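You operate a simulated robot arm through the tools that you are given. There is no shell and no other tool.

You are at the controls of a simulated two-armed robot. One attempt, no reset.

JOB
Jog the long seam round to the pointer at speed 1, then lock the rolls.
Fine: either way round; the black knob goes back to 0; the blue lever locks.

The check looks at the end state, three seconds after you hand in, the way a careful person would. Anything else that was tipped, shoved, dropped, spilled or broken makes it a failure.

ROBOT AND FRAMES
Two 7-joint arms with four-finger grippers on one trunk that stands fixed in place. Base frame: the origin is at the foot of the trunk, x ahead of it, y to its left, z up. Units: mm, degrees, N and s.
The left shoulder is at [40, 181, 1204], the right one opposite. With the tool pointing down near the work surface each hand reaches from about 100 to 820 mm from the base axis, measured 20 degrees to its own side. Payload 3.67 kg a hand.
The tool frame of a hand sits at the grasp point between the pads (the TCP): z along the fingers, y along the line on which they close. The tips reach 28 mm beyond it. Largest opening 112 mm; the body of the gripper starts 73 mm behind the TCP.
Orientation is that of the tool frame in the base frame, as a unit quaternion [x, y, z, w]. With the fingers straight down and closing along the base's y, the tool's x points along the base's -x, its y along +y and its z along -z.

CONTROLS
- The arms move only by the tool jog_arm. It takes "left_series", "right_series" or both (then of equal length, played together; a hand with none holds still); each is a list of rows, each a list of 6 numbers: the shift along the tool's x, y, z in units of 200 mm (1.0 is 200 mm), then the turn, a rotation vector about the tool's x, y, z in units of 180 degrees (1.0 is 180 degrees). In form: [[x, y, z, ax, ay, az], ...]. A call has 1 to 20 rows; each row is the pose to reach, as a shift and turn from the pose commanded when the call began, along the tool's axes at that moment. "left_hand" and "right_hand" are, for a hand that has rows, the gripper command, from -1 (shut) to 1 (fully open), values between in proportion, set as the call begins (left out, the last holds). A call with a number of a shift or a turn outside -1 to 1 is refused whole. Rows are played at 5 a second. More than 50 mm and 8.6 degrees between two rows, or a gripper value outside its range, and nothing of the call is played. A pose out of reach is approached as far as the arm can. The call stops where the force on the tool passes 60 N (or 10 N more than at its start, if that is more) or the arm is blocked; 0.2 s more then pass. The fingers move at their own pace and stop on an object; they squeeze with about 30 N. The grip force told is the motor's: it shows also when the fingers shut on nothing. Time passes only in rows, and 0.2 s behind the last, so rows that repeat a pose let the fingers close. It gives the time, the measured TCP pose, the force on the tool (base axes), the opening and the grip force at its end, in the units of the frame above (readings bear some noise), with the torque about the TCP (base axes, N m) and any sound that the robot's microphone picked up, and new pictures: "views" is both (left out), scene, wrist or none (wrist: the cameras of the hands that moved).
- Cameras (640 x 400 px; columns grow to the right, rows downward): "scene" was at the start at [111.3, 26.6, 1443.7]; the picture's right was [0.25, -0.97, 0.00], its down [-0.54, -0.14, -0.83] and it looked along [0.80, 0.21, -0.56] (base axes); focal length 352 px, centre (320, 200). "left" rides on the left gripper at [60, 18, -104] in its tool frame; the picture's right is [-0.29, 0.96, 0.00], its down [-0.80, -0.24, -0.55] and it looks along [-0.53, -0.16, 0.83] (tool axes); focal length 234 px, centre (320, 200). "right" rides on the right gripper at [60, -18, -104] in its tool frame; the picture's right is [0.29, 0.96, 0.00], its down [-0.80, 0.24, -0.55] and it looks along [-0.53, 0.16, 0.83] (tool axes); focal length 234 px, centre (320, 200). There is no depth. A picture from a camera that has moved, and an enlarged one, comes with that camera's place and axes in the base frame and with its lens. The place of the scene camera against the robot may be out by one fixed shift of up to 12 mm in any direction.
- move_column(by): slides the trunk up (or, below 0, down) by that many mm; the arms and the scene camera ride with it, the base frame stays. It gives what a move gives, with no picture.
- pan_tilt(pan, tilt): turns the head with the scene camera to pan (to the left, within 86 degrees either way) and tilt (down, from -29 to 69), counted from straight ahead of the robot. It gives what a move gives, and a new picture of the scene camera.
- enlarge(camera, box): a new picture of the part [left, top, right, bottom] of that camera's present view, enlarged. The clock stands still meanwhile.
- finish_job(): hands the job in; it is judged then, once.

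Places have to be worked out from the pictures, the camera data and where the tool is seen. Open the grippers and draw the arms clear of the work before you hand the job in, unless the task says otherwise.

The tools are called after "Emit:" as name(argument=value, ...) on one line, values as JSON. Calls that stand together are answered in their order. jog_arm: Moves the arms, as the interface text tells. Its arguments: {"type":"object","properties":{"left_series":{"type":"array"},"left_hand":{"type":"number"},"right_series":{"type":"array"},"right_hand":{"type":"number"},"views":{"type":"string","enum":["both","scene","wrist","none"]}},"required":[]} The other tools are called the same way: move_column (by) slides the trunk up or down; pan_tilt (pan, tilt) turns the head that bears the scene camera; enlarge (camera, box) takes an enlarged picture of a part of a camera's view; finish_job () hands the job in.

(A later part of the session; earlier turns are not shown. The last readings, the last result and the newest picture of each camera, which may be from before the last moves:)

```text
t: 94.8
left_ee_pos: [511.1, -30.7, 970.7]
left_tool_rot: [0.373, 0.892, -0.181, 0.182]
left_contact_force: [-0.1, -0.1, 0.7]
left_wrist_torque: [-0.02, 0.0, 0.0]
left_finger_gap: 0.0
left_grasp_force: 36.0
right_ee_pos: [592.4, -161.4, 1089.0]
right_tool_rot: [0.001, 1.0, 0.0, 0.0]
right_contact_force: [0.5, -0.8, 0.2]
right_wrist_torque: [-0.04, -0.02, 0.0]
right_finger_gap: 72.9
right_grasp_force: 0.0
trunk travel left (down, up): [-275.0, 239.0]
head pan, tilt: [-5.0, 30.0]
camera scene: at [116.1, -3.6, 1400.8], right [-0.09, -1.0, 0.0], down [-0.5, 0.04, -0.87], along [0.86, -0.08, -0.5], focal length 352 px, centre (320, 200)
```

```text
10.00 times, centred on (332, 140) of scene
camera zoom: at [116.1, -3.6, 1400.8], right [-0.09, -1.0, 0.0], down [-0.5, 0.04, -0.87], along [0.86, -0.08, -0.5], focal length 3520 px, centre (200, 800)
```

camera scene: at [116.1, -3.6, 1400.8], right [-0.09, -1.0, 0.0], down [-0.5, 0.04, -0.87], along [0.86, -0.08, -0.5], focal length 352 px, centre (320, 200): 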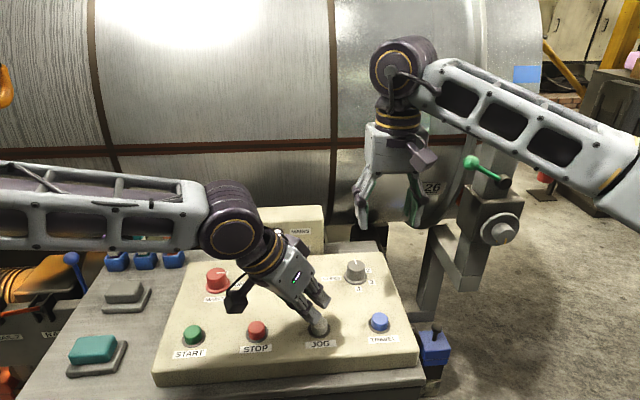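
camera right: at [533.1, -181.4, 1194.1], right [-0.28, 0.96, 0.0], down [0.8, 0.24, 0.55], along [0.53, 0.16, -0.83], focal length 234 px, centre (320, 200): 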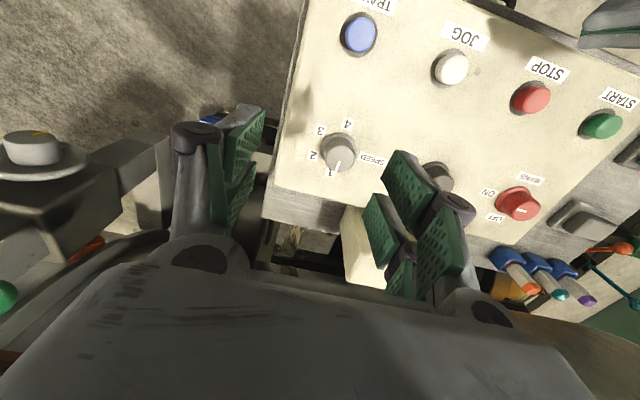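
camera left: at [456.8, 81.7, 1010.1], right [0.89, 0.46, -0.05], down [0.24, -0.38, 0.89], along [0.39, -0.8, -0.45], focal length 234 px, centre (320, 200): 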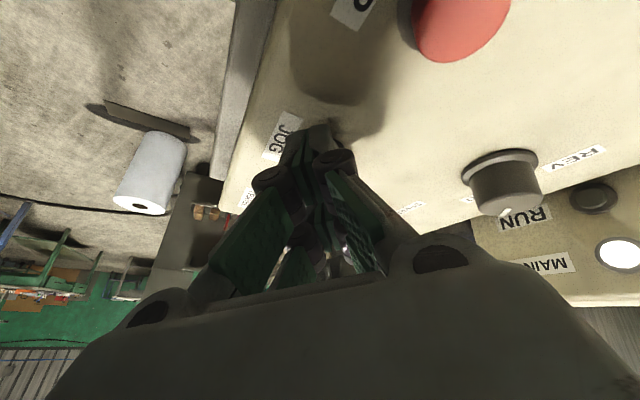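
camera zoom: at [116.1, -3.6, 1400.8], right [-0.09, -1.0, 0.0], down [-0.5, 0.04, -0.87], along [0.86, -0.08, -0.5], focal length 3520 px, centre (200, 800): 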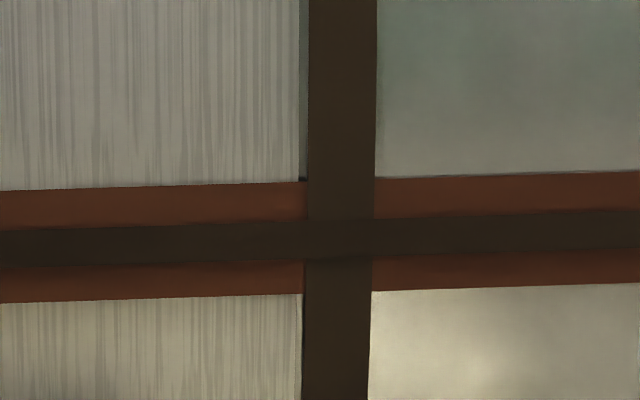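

The seam has risen about 8 px of the 20 I wanted. I'll bring the right camera back to the pointer to measure it properly before any further trim; JOG is released and the left hand waits above it.

Emit:
jog_arm(right_series=[[0.015, -0.195, 0, 0, 0, 0], [0.03, -0.39, 0, 0, 0, 0], [0.045, -0.585, 0, 0, 0, 0], [0.06, -0.78, 0, 0, 0, 0], [0.075, -0.975, 0, 0, 0, 0]], right_hand=1, views="none")

Emit:
jog_arm(right_series=[[0.013, -0.138, 0.006, 0, -0.0437, 0], [0.026, -0.276, 0.011, 0, -0.0873, 0], [0.039, -0.414, 0.017, 0, -0.131, 0], [0.051, -0.551, 0.023, 0, -0.1746, 0], [0.064, -0.689, 0.029, 0, -0.2183, 0], [0.077, -0.827, 0.034, 0, -0.2619, 0], [0.09, -0.965, 0.04, 0, -0.3056, 0], [0.09, -0.965, 0.04, 0, -0.3056, 0]], views="wrist")

Emit:
enlarge(camera="right", box=[255, 185, 319, 225])

```text
t: 96.0
left_ee_pos: [511.1, -31.7, 971.4]
left_tool_rot: [0.373, 0.892, -0.181, 0.182]
left_contact_force: [0.1, -0.7, 0.8]
left_wrist_torque: [0.02, 0.0, -0.01]
left_finger_gap: 0.0
left_grasp_force: 35.7
right_ee_pos: [578.9, -353.9, 1089.8]
right_tool_rot: [0.001, 1.0, 0.0, 0.0]
right_contact_force: [0.1, -0.6, -0.6]
right_wrist_torque: [0.02, 0.04, -0.03]
right_finger_gap: 111.7
right_grasp_force: 0.0
trunk travel left (down, up): [-275.0, 239.0]
head pan, tilt: [-5.0, 30.0]
```

```text
t: 97.8
left_ee_pos: [511.3, -31.0, 970.9]
left_tool_rot: [0.373, 0.892, -0.181, 0.183]
left_contact_force: [0.2, 0.3, 0.1]
left_wrist_torque: [0.0, 0.03, 0.0]
left_finger_gap: 0.0
left_grasp_force: 35.7
right_ee_pos: [563.7, -548.6, 1082.3]
right_tool_rot: [0.0, 0.887, 0.001, 0.463]
right_contact_force: [0.1, 0.2, -0.6]
right_wrist_torque: [0.0, 0.02, -0.01]
right_finger_gap: 112.2
right_grasp_force: 0.0
trunk travel left (down, up): [-275.0, 239.0]
head pan, tilt: [-5.0, 30.0]
camera right: at [443.1, -567.4, 1092.9], right [-0.16, 0.96, -0.24], down [0.0, 0.24, 0.97], along [0.99, 0.16, -0.04], focal length 234 px, centre (320, 200)
```

right: 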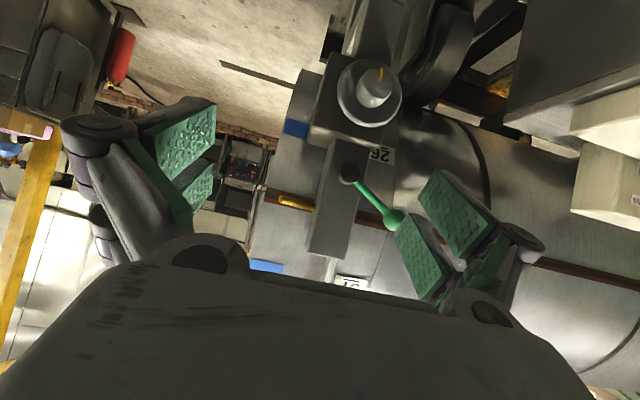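

```text
10.00 times, centred on (287, 205) of right
camera zoom: at [443.1, -567.4, 1092.9], right [-0.16, 0.96, -0.24], down [0.0, 0.24, 0.97], along [0.99, 0.16, -0.04], focal length 2342 px, centre (650, 150)
```

zoom: 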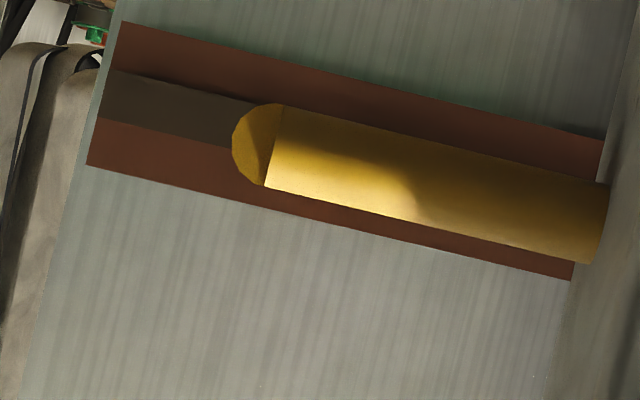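

The seam's dark band is now within about 16 zoomed px (3 mm, 0.4°) of the pointer's centre and runs straight behind the rod; that is as close as a hand jog sensibly gets. Now I'll retreat the left hand and bring the right hand back to set the black knob to 0.

Emit:
jog_arm(left_series=[[0.095, -0.02, -0.123, 0, 0, 0], [0.19, -0.04, -0.245, 0, 0, 0], [0.285, -0.059, -0.368, 0, 0, 0]], views="none")

Emit:
jog_arm(right_series=[[-0.014, 0.139, 0.003, 0, 0.0437, 0], [-0.028, 0.279, 0.006, 0, 0.0873, 0], [-0.043, 0.418, 0.009, 0, 0.131, 0], [-0.057, 0.557, 0.012, 0, 0.1746, 0], [-0.071, 0.696, 0.015, 0, 0.2183, 0], [-0.086, 0.836, 0.018, 0, 0.2619, 0], [-0.1, 0.975, 0.02, 0, 0.3056, 0]], right_hand=0.3, views="none")

Emit:
jog_arm(right_series=[[0, 0.19, 0, 0, 0, 0], [0, 0.38, 0, 0, 0, 0], [0, 0.57, 0, 0, 0, 0], [0, 0.76, 0, 0, 0, 0], [0, 0.95, 0, 0, 0, 0]], views="none")

```text
t: 98.6
left_ee_pos: [448.4, 27.6, 1012.7]
left_tool_rot: [0.373, 0.891, -0.181, 0.182]
left_contact_force: [0.3, 0.2, 0.1]
left_wrist_torque: [-0.02, 0.02, 0.01]
left_finger_gap: 0.1
left_grasp_force: 35.7
right_ee_pos: [560.5, -547.8, 1083.2]
right_tool_rot: [0.001, 0.886, -0.001, 0.463]
right_contact_force: [0.0, -0.2, 0.3]
right_wrist_torque: [-0.01, -0.01, -0.04]
right_finger_gap: 111.9
right_grasp_force: 0.1
trunk travel left (down, up): [-275.0, 239.0]
head pan, tilt: [-5.0, 30.0]
```

```text
t: 100.2
left_ee_pos: [450.7, 29.4, 1012.7]
left_tool_rot: [0.373, 0.891, -0.182, 0.183]
left_contact_force: [0.4, 0.2, -1.1]
left_wrist_torque: [-0.04, 0.02, -0.02]
left_finger_gap: 0.0
left_grasp_force: 35.5
right_ee_pos: [575.5, -350.5, 1094.2]
right_tool_rot: [0.001, 1.0, -0.001, 0.0]
right_contact_force: [0.0, 0.7, -0.9]
right_wrist_torque: [-0.01, 0.03, 0.03]
right_finger_gap: 72.9
right_grasp_force: 0.2
trunk travel left (down, up): [-275.0, 239.0]
head pan, tilt: [-5.0, 30.0]
```

```text
t: 101.4
left_ee_pos: [450.2, 29.4, 1012.2]
left_tool_rot: [0.373, 0.892, -0.181, 0.183]
left_contact_force: [-0.6, 0.7, -0.3]
left_wrist_torque: [-0.04, 0.01, -0.01]
left_finger_gap: 0.2
left_grasp_force: 35.0
right_ee_pos: [573.9, -162.1, 1093.6]
right_tool_rot: [0.001, 1.0, 0.0, 0.0]
right_contact_force: [-0.8, 0.1, 0.7]
right_wrist_torque: [-0.03, 0.04, 0.03]
right_finger_gap: 72.7
right_grasp_force: 0.1
trunk travel left (down, up): [-275.0, 239.0]
head pan, tilt: [-5.0, 30.0]
```

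Both hands are where planned. I'll take the right hand over the black knob again with a yaw of +22°.

Emit:
jog_arm(right_series=[[-0.06, 0.172, 0.04, 0, 0, -0.0244], [-0.12, 0.344, 0.1, 0, 0, -0.0489], [-0.18, 0.516, 0.2, 0, 0, -0.0733], [-0.24, 0.688, 0.32, 0, 0, -0.0978], [-0.298, 0.86, 0.445, 0, 0, -0.1222]], views="both")

Emit:
enlarge(camera="right", box=[220, 60, 440, 220])

```text
t: 102.6
left_ee_pos: [449.6, 27.9, 1011.3]
left_tool_rot: [0.373, 0.892, -0.182, 0.182]
left_contact_force: [0.6, 1.3, -0.2]
left_wrist_torque: [-0.02, 0.01, 0.0]
left_finger_gap: 0.0
left_grasp_force: 36.3
right_ee_pos: [634.6, 8.8, 1004.6]
right_tool_rot: [-0.19, 0.982, -0.001, 0.0]
right_contact_force: [0.2, 1.0, 0.0]
right_wrist_torque: [0.0, -0.02, 0.0]
right_finger_gap: 72.8
right_grasp_force: 0.0
trunk travel left (down, up): [-275.0, 239.0]
head pan, tilt: [-5.0, 30.0]
camera scene: at [116.3, -2.3, 1400.8], right [-0.09, -1.0, 0.0], down [-0.5, 0.04, -0.87], along [0.86, -0.08, -0.5], focal length 352 px, centre (320, 200)
camera right: at [586.9, -30.3, 1109.8], right [-0.62, 0.78, 0.0], down [0.65, 0.52, 0.55], along [0.43, 0.35, -0.83], focal length 234 px, centre (320, 200)
```

scene: 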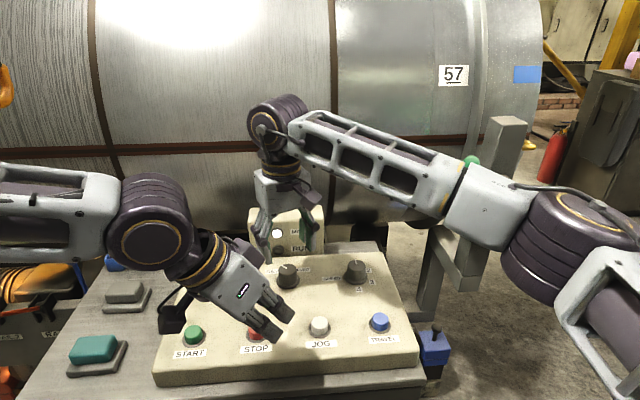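
right: 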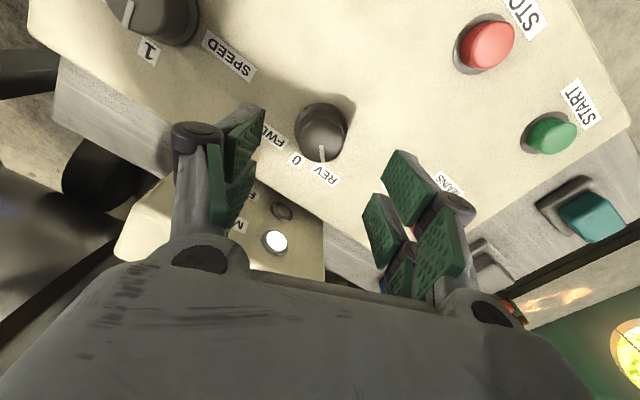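

```text
2.50 times, centred on (330, 140) of right
camera zoom: at [586.9, -30.3, 1109.8], right [-0.62, 0.78, 0.0], down [0.65, 0.52, 0.55], along [0.43, 0.35, -0.83], focal length 585 px, centre (295, 350)
```

zoom: 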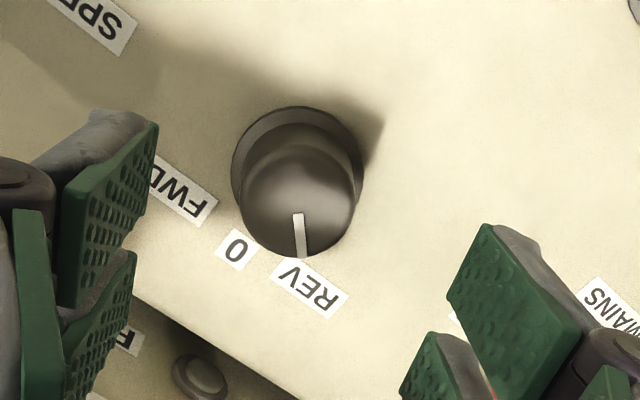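

The knob is on REV (about +43°) and centred under the tool. I'll descend, grip, turn it 45° clockwise to 0, release and rise.

Emit:
jog_arm(right_series=[[0, 0, 0.1, 0, 0, 0], [0, 0, 0.2, 0, 0, 0], [0, 0, 0.29, 0, 0, 0], [0, 0, 0.31, 0, 0, 0], [0, 0, 0.31, 0, 0, 0]], views="none")

Emit:
jog_arm(right_series=[[0, 0, 0, 0, 0, 0], [0, 0, 0, 0, 0, 0], [0, 0, 0, 0, 0, 0]], right_hand=-1, views="wrist")

```text
t: 103.8
left_ee_pos: [449.9, 28.4, 1013.1]
left_tool_rot: [0.373, 0.892, -0.181, 0.182]
left_contact_force: [0.5, 0.8, 0.3]
left_wrist_torque: [0.0, -0.02, -0.01]
left_finger_gap: 0.1
left_grasp_force: 35.6
right_ee_pos: [635.5, 11.0, 945.4]
right_tool_rot: [-0.19, 0.982, 0.0, 0.0]
right_contact_force: [-0.2, -0.2, 1.1]
right_wrist_torque: [0.01, -0.04, 0.0]
right_finger_gap: 72.6
right_grasp_force: 0.2
trunk travel left (down, up): [-275.0, 239.0]
head pan, tilt: [-5.0, 30.0]
```

```text
t: 104.6
left_ee_pos: [448.9, 26.9, 1012.5]
left_tool_rot: [0.373, 0.892, -0.181, 0.181]
left_contact_force: [-0.4, -0.8, -0.2]
left_wrist_torque: [0.01, 0.0, 0.02]
left_finger_gap: 0.1
left_grasp_force: 36.0
right_ee_pos: [635.9, 10.1, 944.3]
right_tool_rot: [-0.189, 0.982, 0.0, 0.0]
right_contact_force: [-0.1, -0.7, 0.8]
right_wrist_torque: [-0.14, 0.1, 0.0]
right_finger_gap: 34.9
right_grasp_force: 44.9
trunk travel left (down, up): [-275.0, 239.0]
head pan, tilt: [-5.0, 30.0]
camera right: at [587.1, -29.7, 1048.8], right [-0.62, 0.78, 0.0], down [0.65, 0.52, 0.55], along [0.43, 0.35, -0.83], focal length 234 px, centre (320, 200)
```

right: 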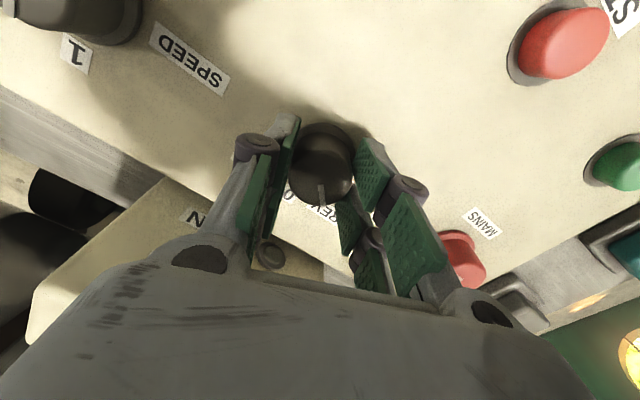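

The knob is held with almost no side force. I'll turn it 45° clockwise, release, and rise to check that it reads 0.

Emit:
jog_arm(right_series=[[0, 0, 0, 0, 0, 0.0416], [0, 0, 0, 0, 0, 0.0832], [0, 0, 0, 0, 0, 0.1248], [0, 0, 0, 0, 0, 0.1663], [0, 0, 0, 0, 0, 0.2079], [0, 0, 0, 0, 0, 0.2495], [0, 0, 0, 0, 0, 0.2495]], views="none")

Emit:
jog_arm(right_series=[[0, 0, 0, 0, 0, 0], [0, 0, 0, 0, 0, 0], [0, 0, -0.15, 0, 0, 0], [0, 0, -0.3, 0, 0, 0]], right_hand=0.3, views="both")

Emit:
enlarge(camera="right", box=[220, 60, 440, 220])

```text
t: 106.2
left_ee_pos: [450.0, 26.9, 1012.2]
left_tool_rot: [0.372, 0.892, -0.182, 0.182]
left_contact_force: [0.0, 0.8, 0.7]
left_wrist_torque: [0.04, 0.0, 0.01]
left_finger_gap: 0.0
left_grasp_force: 35.8
right_ee_pos: [636.4, 9.2, 944.2]
right_tool_rot: [0.201, 0.98, 0.0, 0.001]
right_contact_force: [10.8, 4.4, 3.0]
right_wrist_torque: [-0.06, -1.18, -0.04]
right_finger_gap: 34.8
right_grasp_force: 44.7
trunk travel left (down, up): [-275.0, 239.0]
head pan, tilt: [-5.0, 30.0]
```

```text
t: 107.2
left_ee_pos: [449.3, 27.9, 1013.9]
left_tool_rot: [0.372, 0.892, -0.18, 0.183]
left_contact_force: [-0.2, -0.1, 0.0]
left_wrist_torque: [0.0, 0.03, -0.01]
left_finger_gap: 0.1
left_grasp_force: 35.6
right_ee_pos: [634.8, 8.2, 1007.0]
right_tool_rot: [0.2, 0.98, -0.001, 0.0]
right_contact_force: [0.1, -0.8, 0.1]
right_wrist_torque: [0.03, -0.03, -0.01]
right_finger_gap: 72.8
right_grasp_force: 0.0
trunk travel left (down, up): [-275.0, 239.0]
head pan, tilt: [-5.0, 30.0]
camera scene: at [115.5, -3.4, 1400.9], right [-0.09, -1.0, 0.0], down [-0.5, 0.04, -0.87], along [0.86, -0.08, -0.5], focal length 352 px, centre (320, 200)
camera right: at [572.2, 14.0, 1111.6], right [0.11, 0.99, 0.0], down [0.83, -0.09, 0.55], along [0.55, -0.06, -0.83], focal length 234 px, centre (320, 200)
```

scene: 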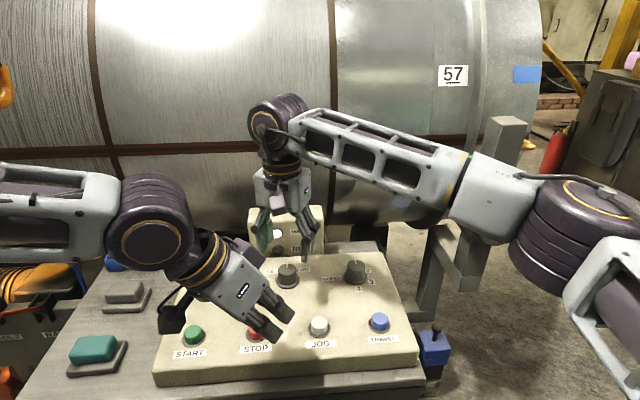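
right: 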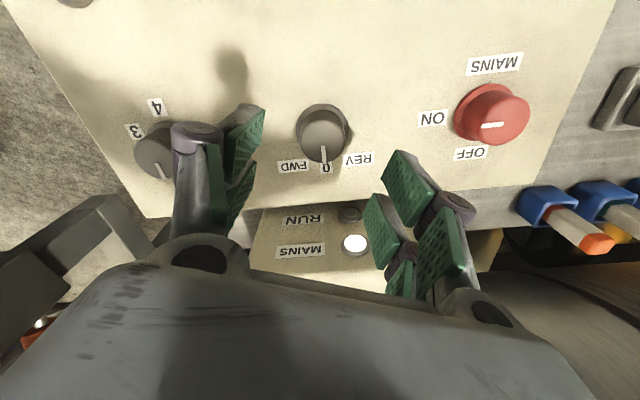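

```text
2.50 times, centred on (330, 140) of right
camera zoom: at [572.2, 14.0, 1111.6], right [0.11, 0.99, 0.0], down [0.83, -0.09, 0.55], along [0.55, -0.06, -0.83], focal length 585 px, centre (295, 350)
```

zoom: 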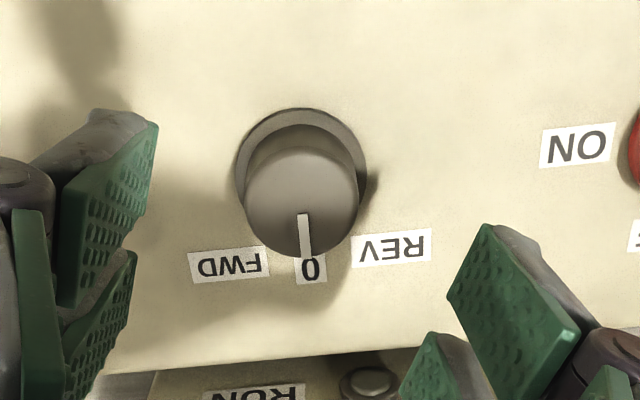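

The black knob's line stands at 0. Next I'll retreat the right arm back and to the right, clear of the console, before working the lever with the left hand.

Emit:
jog_arm(right_series=[[0.005, -0.14, -0.15, 0, 0, -0.0261], [0.01, -0.29, -0.25, 0, 0, -0.0522], [0.016, -0.43, -0.34, 0, 0, -0.0784], [0.021, -0.575, -0.41, 0, 0, -0.1045], [0.027, -0.717, -0.48, 0, 0, -0.1306]], views="none")

Emit:
jog_arm(right_series=[[0.19, -0.08, -0.05, 0, 0, 0], [0.38, -0.16, -0.1, 0, 0, 0], [0.57, -0.24, -0.15, 0, 0, 0], [0.76, -0.32, -0.2, 0, 0, 0], [0.95, -0.4, -0.25, 0, 0, 0]], views="none")

Emit:
jog_arm(right_series=[[0.15, -0.08, -0.05, 0, 0, 0], [0.3, -0.16, -0.1, 0, 0, 0]], views="scene")

```text
t: 108.4
left_ee_pos: [450.0, 27.6, 1012.1]
left_tool_rot: [0.372, 0.892, -0.181, 0.183]
left_contact_force: [0.2, 0.1, -0.2]
left_wrist_torque: [0.04, 0.0, -0.01]
left_finger_gap: 0.0
left_grasp_force: 35.7
right_ee_pos: [571.8, -121.0, 1101.0]
right_tool_rot: [-0.005, 1.0, 0.0, -0.001]
right_contact_force: [0.5, -0.7, 0.3]
right_wrist_torque: [0.01, 0.03, 0.0]
right_finger_gap: 72.7
right_grasp_force: 0.1
trunk travel left (down, up): [-275.0, 239.0]
head pan, tilt: [-5.0, 30.0]
```

```text
t: 109.6
left_ee_pos: [448.4, 27.5, 1013.2]
left_tool_rot: [0.372, 0.892, -0.181, 0.182]
left_contact_force: [-0.2, -0.5, 0.6]
left_wrist_torque: [0.02, -0.01, 0.02]
left_finger_gap: 0.0
left_grasp_force: 35.6
right_ee_pos: [383.2, -204.0, 1149.9]
right_tool_rot: [-0.005, 1.0, 0.0, 0.001]
right_contact_force: [0.0, 0.5, -0.1]
right_wrist_torque: [0.0, -0.02, 0.0]
right_finger_gap: 72.9
right_grasp_force: 0.0
trunk travel left (down, up): [-275.0, 239.0]
head pan, tilt: [-5.0, 30.0]
```

```text
t: 110.2
left_ee_pos: [447.6, 28.5, 1013.5]
left_tool_rot: [0.373, 0.892, -0.181, 0.182]
left_contact_force: [-0.7, -0.4, 0.4]
left_wrist_torque: [0.0, -0.04, 0.01]
left_finger_gap: 0.0
left_grasp_force: 35.5
right_ee_pos: [323.9, -235.1, 1167.4]
right_tool_rot: [-0.005, 1.0, 0.0, 0.001]
right_contact_force: [0.1, -0.1, 0.2]
right_wrist_torque: [0.03, 0.0, 0.0]
right_finger_gap: 72.7
right_grasp_force: 0.0
trunk travel left (down, up): [-275.0, 239.0]
head pan, tilt: [-5.0, 30.0]
camera scene: at [114.4, -4.1, 1401.0], right [-0.09, -1.0, 0.0], down [-0.5, 0.04, -0.87], along [0.86, -0.08, -0.5], focal length 352 px, centre (320, 200)
```

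scene: 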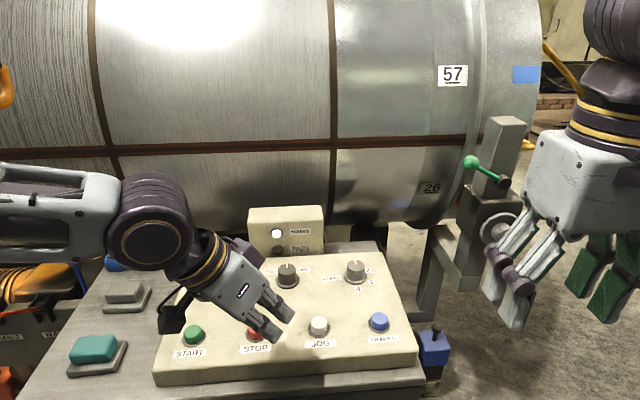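

The right arm is clear. I'll raise the left hand, undo its tilt and yaw, and carry it left to view the lever bank.

Emit:
jog_arm(left_series=[[-0.0075, 0.003, -0.17, -0.0158, 0.0386, 0], [-0.015, 0.006, -0.34, -0.0316, 0.0771, 0], [-0.0225, 0.009, -0.51, -0.0474, 0.1157, 0], [-0.03, 0.011, -0.677, -0.0632, 0.1542, 0]], views="none")

Emit:
jog_arm(left_series=[[0.101, 0.123, 0, 0, 0, -0.0421], [0.202, 0.245, 0, 0, 0, -0.0843], [0.304, 0.368, 0, 0, 0, -0.1264], [0.405, 0.491, 0, 0, 0, -0.1685], [0.506, 0.613, 0, 0, 0, -0.2107], [0.607, 0.736, 0, 0, 0, -0.2528]], left_hand=0.2, views="none")

Emit:
jog_arm(left_series=[[-0.06, 0.19, 0, 0, 0, 0], [-0.12, 0.38, 0, 0, 0, 0], [-0.18, 0.57, 0, 0, 0, 0], [-0.24, 0.76, 0, 0, 0, 0], [-0.3, 0.95, 0, 0, 0, 0]], views="both")

```text
t: 111.2
left_ee_pos: [430.5, 88.6, 1129.8]
left_tool_rot: [0.386, 0.923, 0.002, -0.001]
left_contact_force: [0.0, 0.5, 0.0]
left_wrist_torque: [-0.02, -0.01, -0.03]
left_finger_gap: 0.0
left_grasp_force: 35.7
right_ee_pos: [324.0, -234.7, 1166.3]
right_tool_rot: [-0.003, 1.0, -0.001, 0.001]
right_contact_force: [0.4, -0.2, 0.6]
right_wrist_torque: [0.0, 0.0, 0.01]
right_finger_gap: 72.7
right_grasp_force: 0.0
trunk travel left (down, up): [-275.0, 239.0]
head pan, tilt: [-5.0, 30.0]
```

```text
t: 112.6
left_ee_pos: [450.3, 283.0, 1133.0]
left_tool_rot: [-0.002, 1.0, 0.002, 0.0]
left_contact_force: [-0.8, -1.0, 0.1]
left_wrist_torque: [-0.02, 0.01, 0.01]
left_finger_gap: 67.1
left_grasp_force: 0.1
right_ee_pos: [323.3, -233.6, 1167.0]
right_tool_rot: [-0.004, 1.0, 0.0, 0.0]
right_contact_force: [0.0, 0.0, 0.5]
right_wrist_torque: [-0.02, 0.0, -0.01]
right_finger_gap: 73.2
right_grasp_force: 0.1
trunk travel left (down, up): [-275.0, 239.0]
head pan, tilt: [-5.0, 30.0]
```

```text
t: 113.8
left_ee_pos: [507.1, 473.1, 1132.1]
left_tool_rot: [-0.002, 1.0, 0.002, 0.001]
left_contact_force: [0.6, -0.1, 0.5]
left_wrist_torque: [-0.05, 0.02, 0.03]
left_finger_gap: 67.3
left_grasp_force: 0.1
right_ee_pos: [323.8, -234.1, 1166.6]
right_tool_rot: [-0.005, 1.0, 0.0, 0.0]
right_contact_force: [0.0, 0.7, 0.0]
right_wrist_torque: [-0.02, -0.01, 0.01]
right_finger_gap: 72.8
right_grasp_force: 0.0
trunk travel left (down, up): [-275.0, 239.0]
head pan, tilt: [-5.0, 30.0]
camera scene: at [116.1, -2.8, 1400.8], right [-0.09, -1.0, 0.0], down [-0.5, 0.04, -0.87], along [0.86, -0.08, -0.5], focal length 352 px, centre (320, 200)
camera left: at [447.5, 490.8, 1236.0], right [0.29, 0.96, 0.0], down [0.8, -0.24, 0.55], along [0.53, -0.16, -0.83], focal length 234 px, centre (320, 200)
```

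scene: 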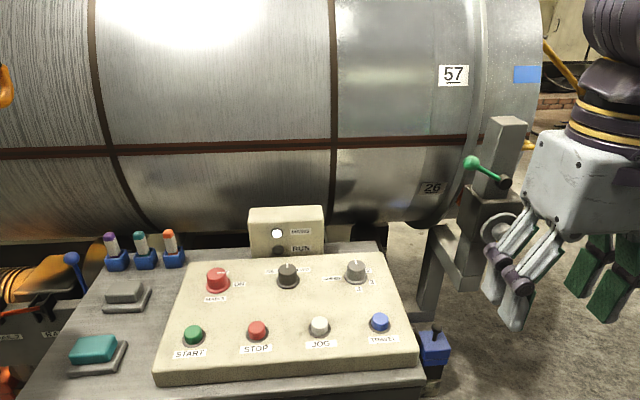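
left: 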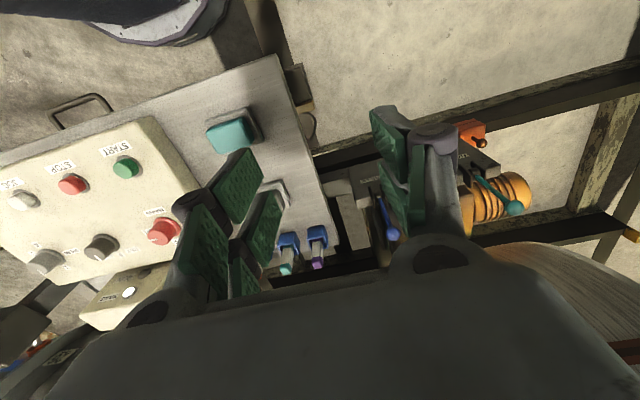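

The console looks right: SPEED on 1, the black knob on 0, and the seam level with the pointer post. For the lever I need forward reach, so I'll lower the trunk 120 mm (both hands are over free space) and then pitch the left hand forward.

Emit:
move_column(by=-120)

Emit:
jog_arm(left_series=[[-0.04, 0.04, -0.02, 0, -0.0417, 0], [-0.08, 0.08, -0.04, 0, -0.0833, 0], [-0.12, 0.12, -0.06, 0, -0.125, 0], [-0.16, 0.16, -0.08, 0, -0.1667, 0], [-0.2, 0.2, -0.1, 0, -0.2083, 0], [-0.24, 0.24, -0.12, 0, -0.25, 0], [-0.28, 0.28, -0.14, 0, -0.2917, 0], [-0.3, 0.32, -0.14, 0, -0.3333, 0]], views="both")

```text
t: 115.3
left_ee_pos: [507.3, 470.3, 1012.5]
left_tool_rot: [-0.002, 1.0, 0.002, 0.0]
left_contact_force: [0.0, 0.0, -0.7]
left_wrist_torque: [0.01, 0.0, 0.0]
left_finger_gap: 67.1
left_grasp_force: 0.1
right_ee_pos: [324.5, -233.8, 1047.2]
right_tool_rot: [-0.004, 1.0, 0.0, 0.0]
right_contact_force: [0.7, 0.0, -0.9]
right_wrist_torque: [-0.01, 0.01, -0.01]
right_finger_gap: 72.7
right_grasp_force: 0.1
trunk travel left (down, up): [-155.0, 359.0]
head pan, tilt: [-5.0, 30.0]
```

```text
t: 117.1
left_ee_pos: [567.7, 536.9, 1041.7]
left_tool_rot: [0.0, 0.865, 0.003, 0.501]
left_contact_force: [-0.2, 1.0, -0.9]
left_wrist_torque: [0.02, -0.02, -0.04]
left_finger_gap: 67.0
left_grasp_force: 0.1
right_ee_pos: [323.9, -234.1, 1046.6]
right_tool_rot: [-0.004, 1.0, -0.001, 0.0]
right_contact_force: [0.4, 0.2, 0.3]
right_wrist_torque: [0.06, -0.04, -0.02]
right_finger_gap: 72.7
right_grasp_force: 0.0
trunk travel left (down, up): [-155.0, 359.0]
head pan, tilt: [-5.0, 30.0]
camera scene: at [115.8, -3.1, 1281.1], right [-0.09, -1.0, 0.0], down [-0.5, 0.04, -0.87], along [0.86, -0.08, -0.5], focal length 352 px, centre (320, 200)
camera left: at [447.1, 555.2, 1039.8], right [0.14, 0.96, 0.25], down [-0.08, -0.24, 0.97], along [0.99, -0.16, 0.05], focal length 234 px, centre (320, 200)
```

scene: 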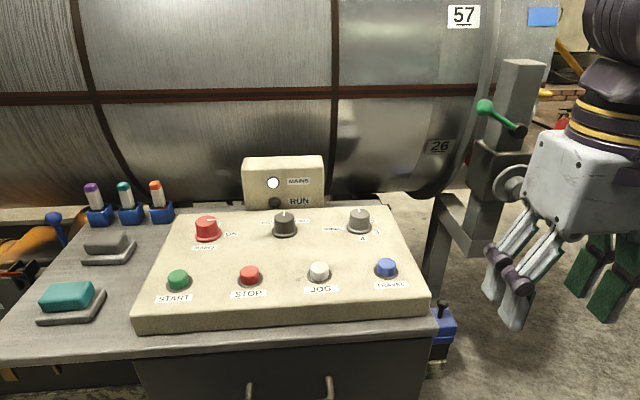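
left: 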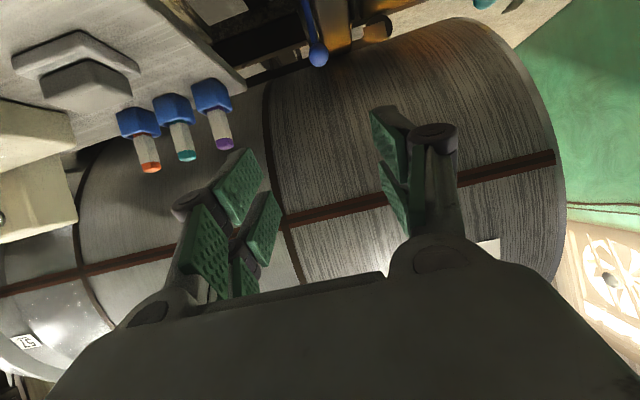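

The left camera now looks forward and sees the blue ball at (318, 55); combining three left-hand views puts the ball at about (853.5, 549, 820). I'll zoom on it to judge its size and what is around it.

Emit:
enlarge(camera="left", box=[250, 0, 410, 100])

Emit:
pan_tilt(pan=38, tilt=28)

Emit:
enlarge(camera="scene", box=[200, 100, 440, 280])

```text
4.00 times, centred on (330, 50) of left
camera zoom: at [447.1, 555.2, 1039.8], right [0.14, 0.96, 0.25], down [-0.08, -0.24, 0.97], along [0.99, -0.16, 0.05], focal length 937 px, centre (280, 800)
```

zoom: 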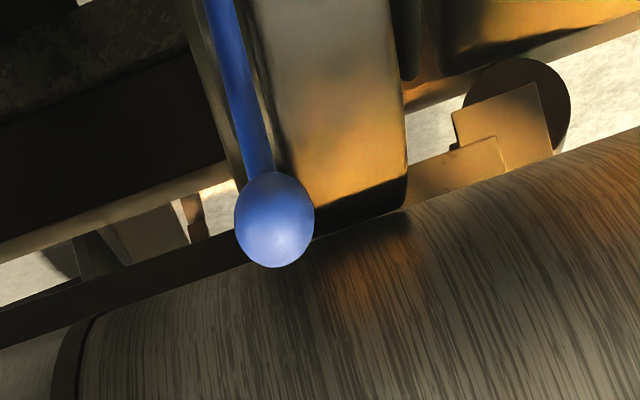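

```text
t: 118.2
left_ee_pos: [567.3, 537.1, 1039.0]
left_tool_rot: [0.0, 0.866, 0.003, 0.5]
left_contact_force: [0.3, 0.2, -0.7]
left_wrist_torque: [-0.01, 0.02, -0.01]
left_finger_gap: 67.3
left_grasp_force: 0.0
right_ee_pos: [324.8, -234.0, 1046.9]
right_tool_rot: [-0.004, 1.0, -0.001, 0.0]
right_contact_force: [0.5, -0.1, 0.0]
right_wrist_torque: [-0.02, 0.0, 0.02]
right_finger_gap: 72.7
right_grasp_force: 0.1
trunk travel left (down, up): [-155.0, 359.0]
head pan, tilt: [38.0, 28.0]
camera scene: at [97.5, 60.4, 1284.3], right [0.61, -0.79, 0.0], down [-0.37, -0.29, -0.88], along [0.7, 0.54, -0.47], focal length 352 px, centre (320, 200)
```

scene: 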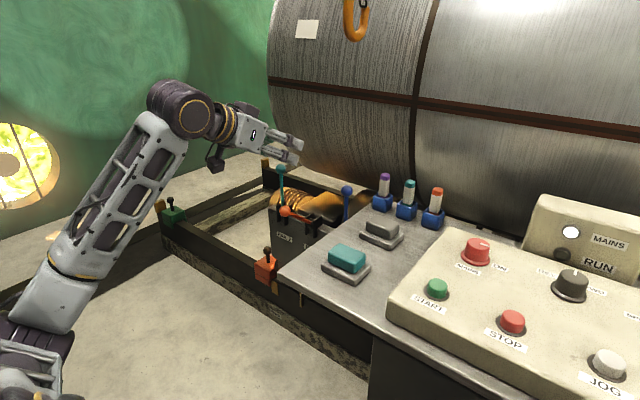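

```text
2.22 times, centred on (320, 190) of scene
camera zoom: at [97.5, 60.4, 1284.3], right [0.61, -0.79, 0.0], down [-0.37, -0.29, -0.88], along [0.7, 0.54, -0.47], focal length 782 px, centre (320, 222)
```

zoom: 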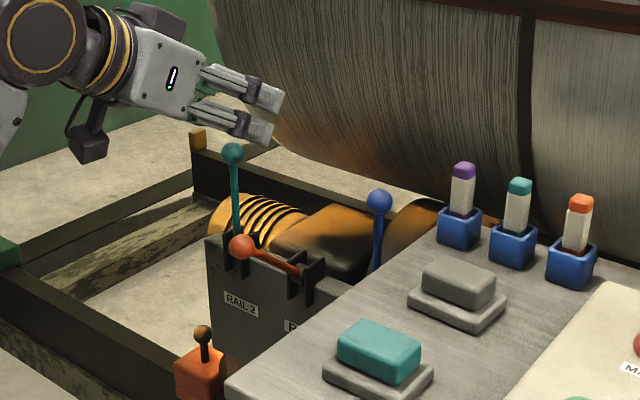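

The ball is about 33 mm across and clear on all sides. I'll advance the left hand along its fingers towards a point 90 mm short of the ball, in two moves.

Emit:
jog_arm(left_series=[[0.08, 0.02, 0.14, 0, 0, 0], [0.16, 0.04, 0.3, 0, 0, 0], [0.238, 0.06, 0.46, 0, 0, 0], [0.238, 0.06, 0.66, 0, 0, 0], [0.238, 0.06, 0.85, 0, 0, 0]], views="both")

Emit:
enlarge(camera="scene", box=[200, 100, 440, 280])

```text
t: 119.4
left_ee_pos: [693.8, 550.7, 915.6]
left_tool_rot: [0.0, 0.866, 0.003, 0.5]
left_contact_force: [-0.5, 1.0, -0.4]
left_wrist_torque: [0.03, 0.0, 0.0]
left_finger_gap: 67.2
left_grasp_force: 0.0
right_ee_pos: [325.4, -234.0, 1046.2]
right_tool_rot: [-0.005, 1.0, 0.001, 0.0]
right_contact_force: [0.3, -0.3, 0.1]
right_wrist_torque: [-0.01, 0.0, 0.02]
right_finger_gap: 72.7
right_grasp_force: 0.0
trunk travel left (down, up): [-155.0, 359.0]
head pan, tilt: [38.0, 28.0]
camera scene: at [98.4, 60.6, 1284.2], right [0.62, -0.79, 0.0], down [-0.37, -0.29, -0.88], along [0.7, 0.54, -0.47], focal length 352 px, centre (320, 200)
camera left: at [573.3, 569.1, 915.5], right [0.14, 0.96, 0.25], down [-0.08, -0.24, 0.97], along [0.99, -0.16, 0.04], focal length 234 px, centre (320, 200)
```

scene: 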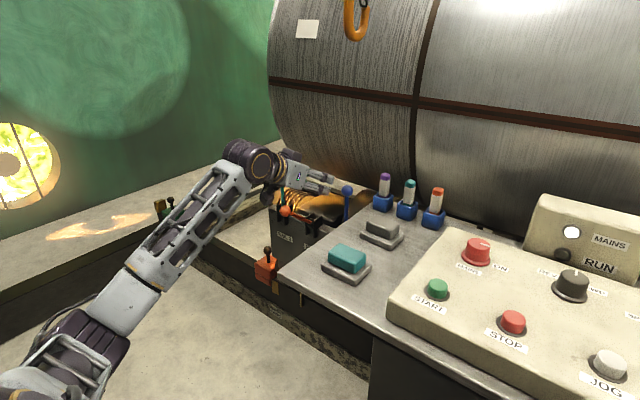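
left: 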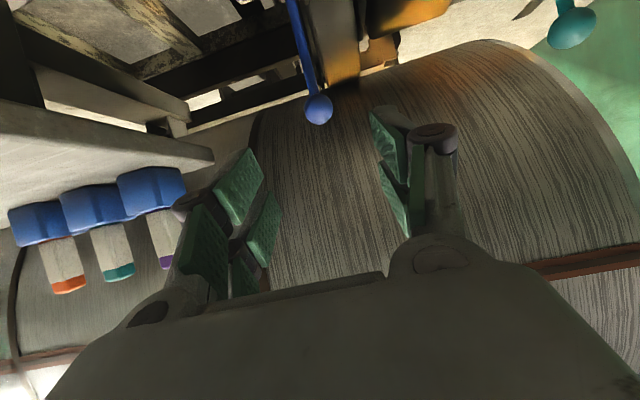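

```text
2.22 times, centred on (320, 190) of scene
camera zoom: at [98.4, 60.6, 1284.2], right [0.62, -0.79, 0.0], down [-0.37, -0.29, -0.88], along [0.7, 0.54, -0.47], focal length 782 px, centre (320, 222)
```

zoom: 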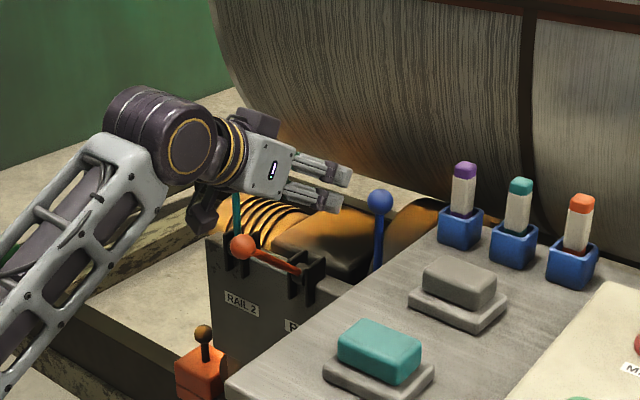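

The ball re-computes to about (850, 549.5, 825), straight along the fingers, 180 mm ahead. I'll advance 100 mm and check again.

Emit:
jog_arm(left_series=[[0, 0, 0.17, 0, 0, 0], [0, 0, 0.34, 0, 0, 0], [0, 0, 0.5, 0, 0, 0]], views="both")

Emit:
enlarge(camera="left", box=[220, 80, 420, 220])

Emit:
enlarge(camera="scene", box=[200, 100, 440, 280])

```text
t: 120.2
left_ee_pos: [778.4, 551.1, 864.5]
left_tool_rot: [0.0, 0.866, 0.003, 0.5]
left_contact_force: [0.7, -0.1, -0.6]
left_wrist_torque: [-0.05, 0.01, 0.0]
left_finger_gap: 67.0
left_grasp_force: 0.0
right_ee_pos: [323.8, -234.3, 1047.4]
right_tool_rot: [-0.004, 1.0, 0.0, 0.0]
right_contact_force: [-0.6, 0.3, -0.9]
right_wrist_torque: [0.03, 0.05, 0.02]
right_finger_gap: 73.0
right_grasp_force: 0.0
trunk travel left (down, up): [-155.0, 359.0]
head pan, tilt: [38.0, 28.0]
camera scene: at [98.5, 60.5, 1284.2], right [0.62, -0.79, 0.0], down [-0.37, -0.29, -0.88], along [0.7, 0.54, -0.47], focal length 352 px, centre (320, 200)
camera left: at [656.2, 569.3, 863.6], right [0.14, 0.96, 0.25], down [-0.08, -0.24, 0.97], along [0.99, -0.16, 0.04], focal length 234 px, centre (320, 200)
```

scene: 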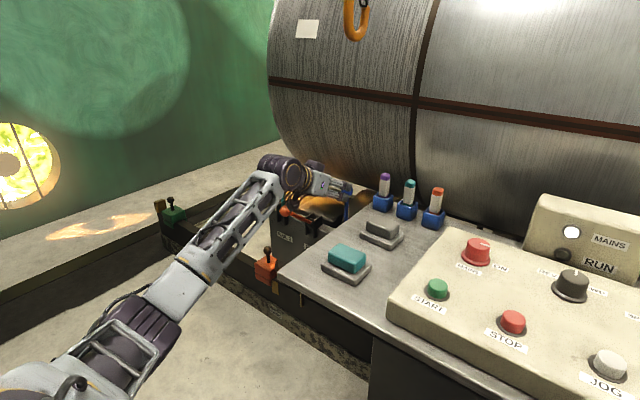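
left: 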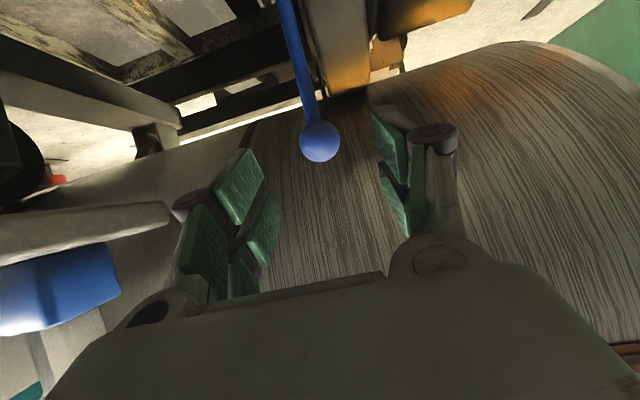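

```text
2.86 times, centred on (320, 150) of left
camera zoom: at [656.2, 569.3, 863.6], right [0.14, 0.96, 0.25], down [-0.08, -0.24, 0.97], along [0.99, -0.16, 0.04], focal length 669 px, centre (320, 343)
```

zoom: 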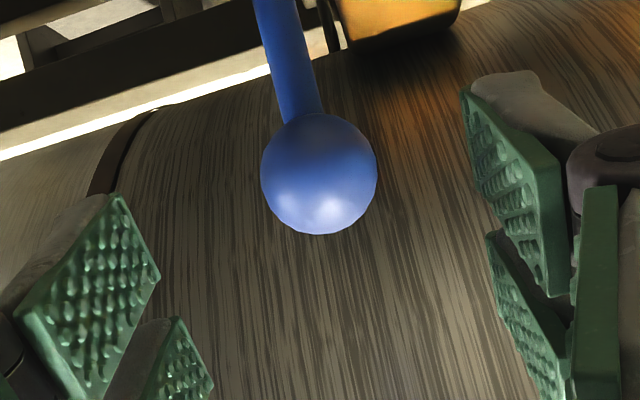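

```text
2.22 times, centred on (320, 190) of scene
camera zoom: at [98.5, 60.5, 1284.2], right [0.62, -0.79, 0.0], down [-0.37, -0.29, -0.88], along [0.7, 0.54, -0.47], focal length 782 px, centre (320, 222)
```

zoom: 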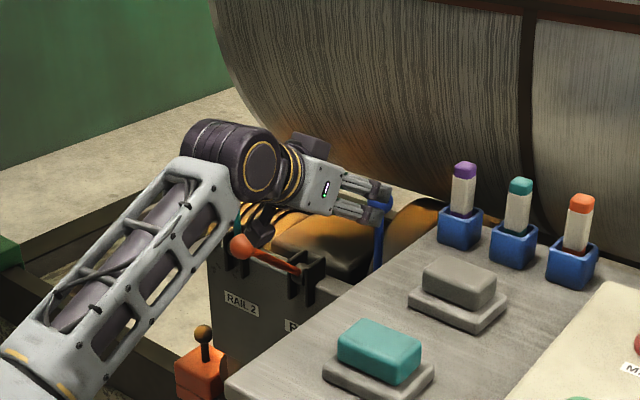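

The ball is centred between the fingers, 82 mm ahead along the tool. I'll advance 80 mm and then close on it.

Emit:
jog_arm(left_series=[[0, -0.003, 0.14, 0, 0, 0], [0, -0.006, 0.27, 0, 0, 0], [0, -0.006, 0.4, 0, 0, 0], [0, -0.006, 0.4, 0, 0, 0]], views="wrist")

Emit:
enlarge(camera="left", box=[220, 100, 420, 240])

```text
t: 121.2
left_ee_pos: [845.0, 547.7, 822.1]
left_tool_rot: [0.001, 0.866, 0.002, 0.501]
left_contact_force: [-0.5, -0.7, 0.3]
left_wrist_torque: [-0.04, -0.01, 0.01]
left_finger_gap: 67.3
left_grasp_force: 0.1
right_ee_pos: [323.1, -235.6, 1046.6]
right_tool_rot: [-0.004, 1.0, 0.0, 0.0]
right_contact_force: [0.4, 0.1, 0.3]
right_wrist_torque: [-0.01, -0.03, 0.0]
right_finger_gap: 72.7
right_grasp_force: 0.0
trunk travel left (down, up): [-155.0, 359.0]
head pan, tilt: [38.0, 28.0]
camera left: at [725.4, 566.8, 823.5], right [0.14, 0.96, 0.25], down [-0.08, -0.24, 0.97], along [0.99, -0.16, 0.04], focal length 234 px, centre (320, 200)
```

left: 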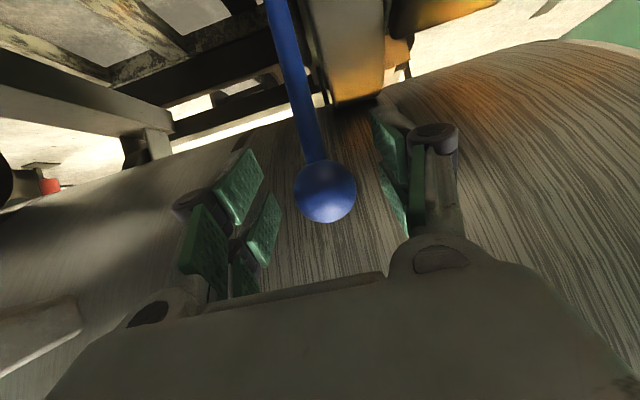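

```text
2.86 times, centred on (320, 170) of left
camera zoom: at [725.4, 566.8, 823.5], right [0.14, 0.96, 0.25], down [-0.08, -0.24, 0.97], along [0.99, -0.16, 0.04], focal length 669 px, centre (320, 286)
```

zoom: 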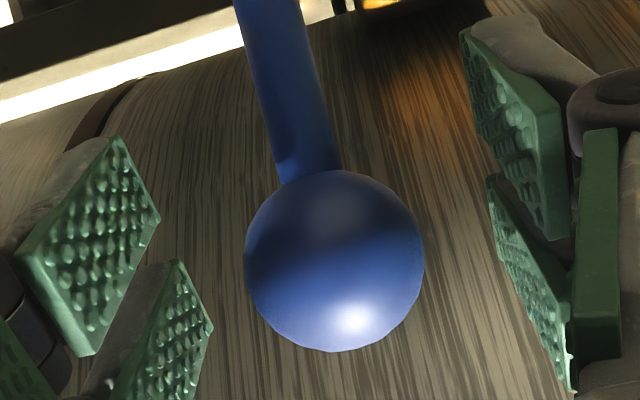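

The ball is between the pads, within 3 mm of the TCP. I'll shift 2.5 mm left and close.

Emit:
jog_arm(left_series=[[-0.01, 0.013, 0, 0, 0, 0], [-0.01, 0.013, 0, 0, 0, 0], [-0.01, 0.013, 0, 0, 0, 0], [-0.01, 0.013, 0, 0, 0, 0]], left_hand=-1, views="wrist")

```text
t: 122.2
left_ee_pos: [847.4, 550.9, 824.7]
left_tool_rot: [0.0, 0.866, 0.003, 0.5]
left_contact_force: [-0.2, -2.5, -0.5]
left_wrist_torque: [-0.03, -0.12, -0.07]
left_finger_gap: 31.2
left_grasp_force: 45.1
right_ee_pos: [324.2, -233.6, 1047.6]
right_tool_rot: [-0.004, 1.0, 0.001, 0.001]
right_contact_force: [-0.1, 0.4, 0.5]
right_wrist_torque: [0.0, 0.01, -0.03]
right_finger_gap: 73.0
right_grasp_force: 0.0
trunk travel left (down, up): [-155.0, 359.0]
head pan, tilt: [38.0, 28.0]
camera left: at [727.0, 568.4, 825.0], right [0.14, 0.96, 0.25], down [-0.08, -0.24, 0.97], along [0.99, -0.16, 0.04], focal length 234 px, centre (320, 200)
```

left: 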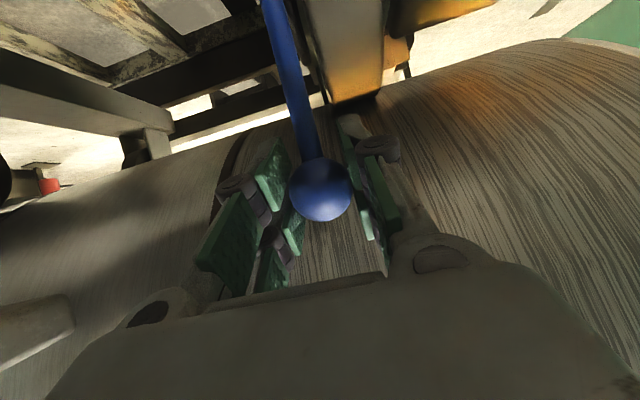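

The ball is gripped (gap 31 mm) at (847.5, 551, 825) with hardly any force. The lever pivots near (846, 672), so I'll pull it along an arc of about 153 mm radius towards me, first 20°, and watch the force.

Emit:
jog_arm(left_series=[[0.036, 0, -0.056, 0, 0, 0], [0.0765, 0, -0.1095, 0, 0, 0], [0.1215, 0, -0.1585, 0, 0, 0], [0.1706, 0, -0.2035, 0, 0, 0]], views="both")

Emit:
enlarge(camera="scene", box=[200, 100, 440, 280])

```text
t: 123.2
left_ee_pos: [793.7, 550.2, 817.7]
left_tool_rot: [0.001, 0.866, 0.003, 0.5]
left_contact_force: [4.9, -3.4, 4.1]
left_wrist_torque: [-0.04, -0.91, -0.03]
left_finger_gap: 31.0
left_grasp_force: 44.9
right_ee_pos: [323.7, -234.3, 1047.7]
right_tool_rot: [-0.004, 1.0, -0.001, 0.0]
right_contact_force: [0.3, 0.6, 0.8]
right_wrist_torque: [-0.01, -0.01, 0.0]
right_finger_gap: 73.0
right_grasp_force: 0.0
trunk travel left (down, up): [-155.0, 359.0]
head pan, tilt: [38.0, 28.0]
camera scene: at [97.5, 59.9, 1284.3], right [0.62, -0.79, 0.0], down [-0.37, -0.29, -0.88], along [0.7, 0.54, -0.47], focal length 352 px, centre (320, 200)
camera left: at [673.8, 568.5, 818.7], right [0.14, 0.96, 0.25], down [-0.08, -0.24, 0.97], along [0.99, -0.16, 0.04], focal length 234 px, centre (320, 200)
```

scene: 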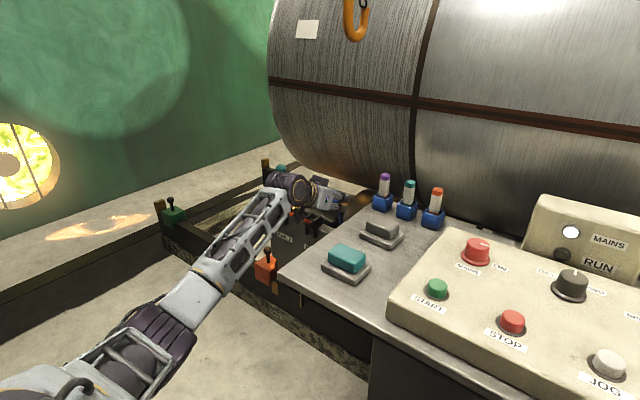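
left: 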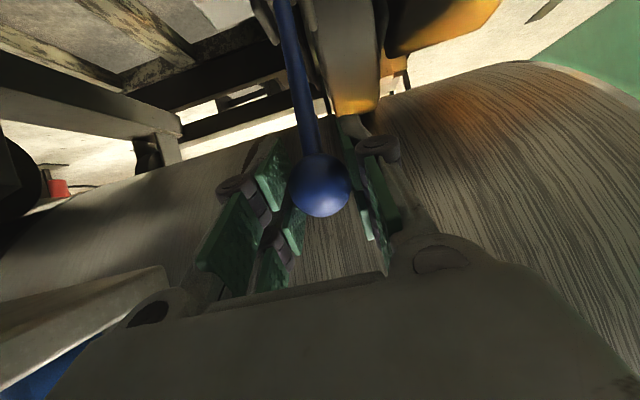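

```text
2.22 times, centred on (320, 190) of scene
camera zoom: at [97.5, 59.9, 1284.3], right [0.62, -0.79, 0.0], down [-0.37, -0.29, -0.88], along [0.7, 0.54, -0.47], focal length 782 px, centre (320, 222)
```

zoom: 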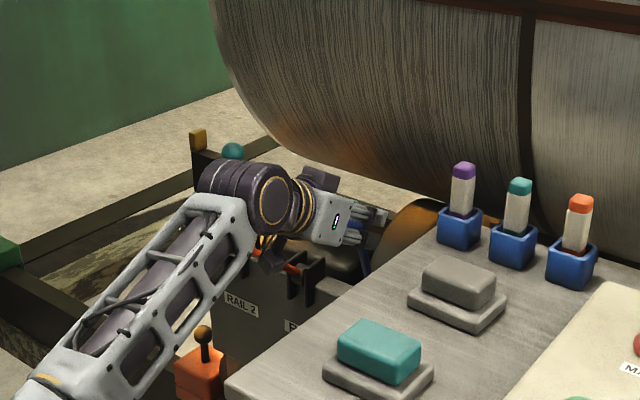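

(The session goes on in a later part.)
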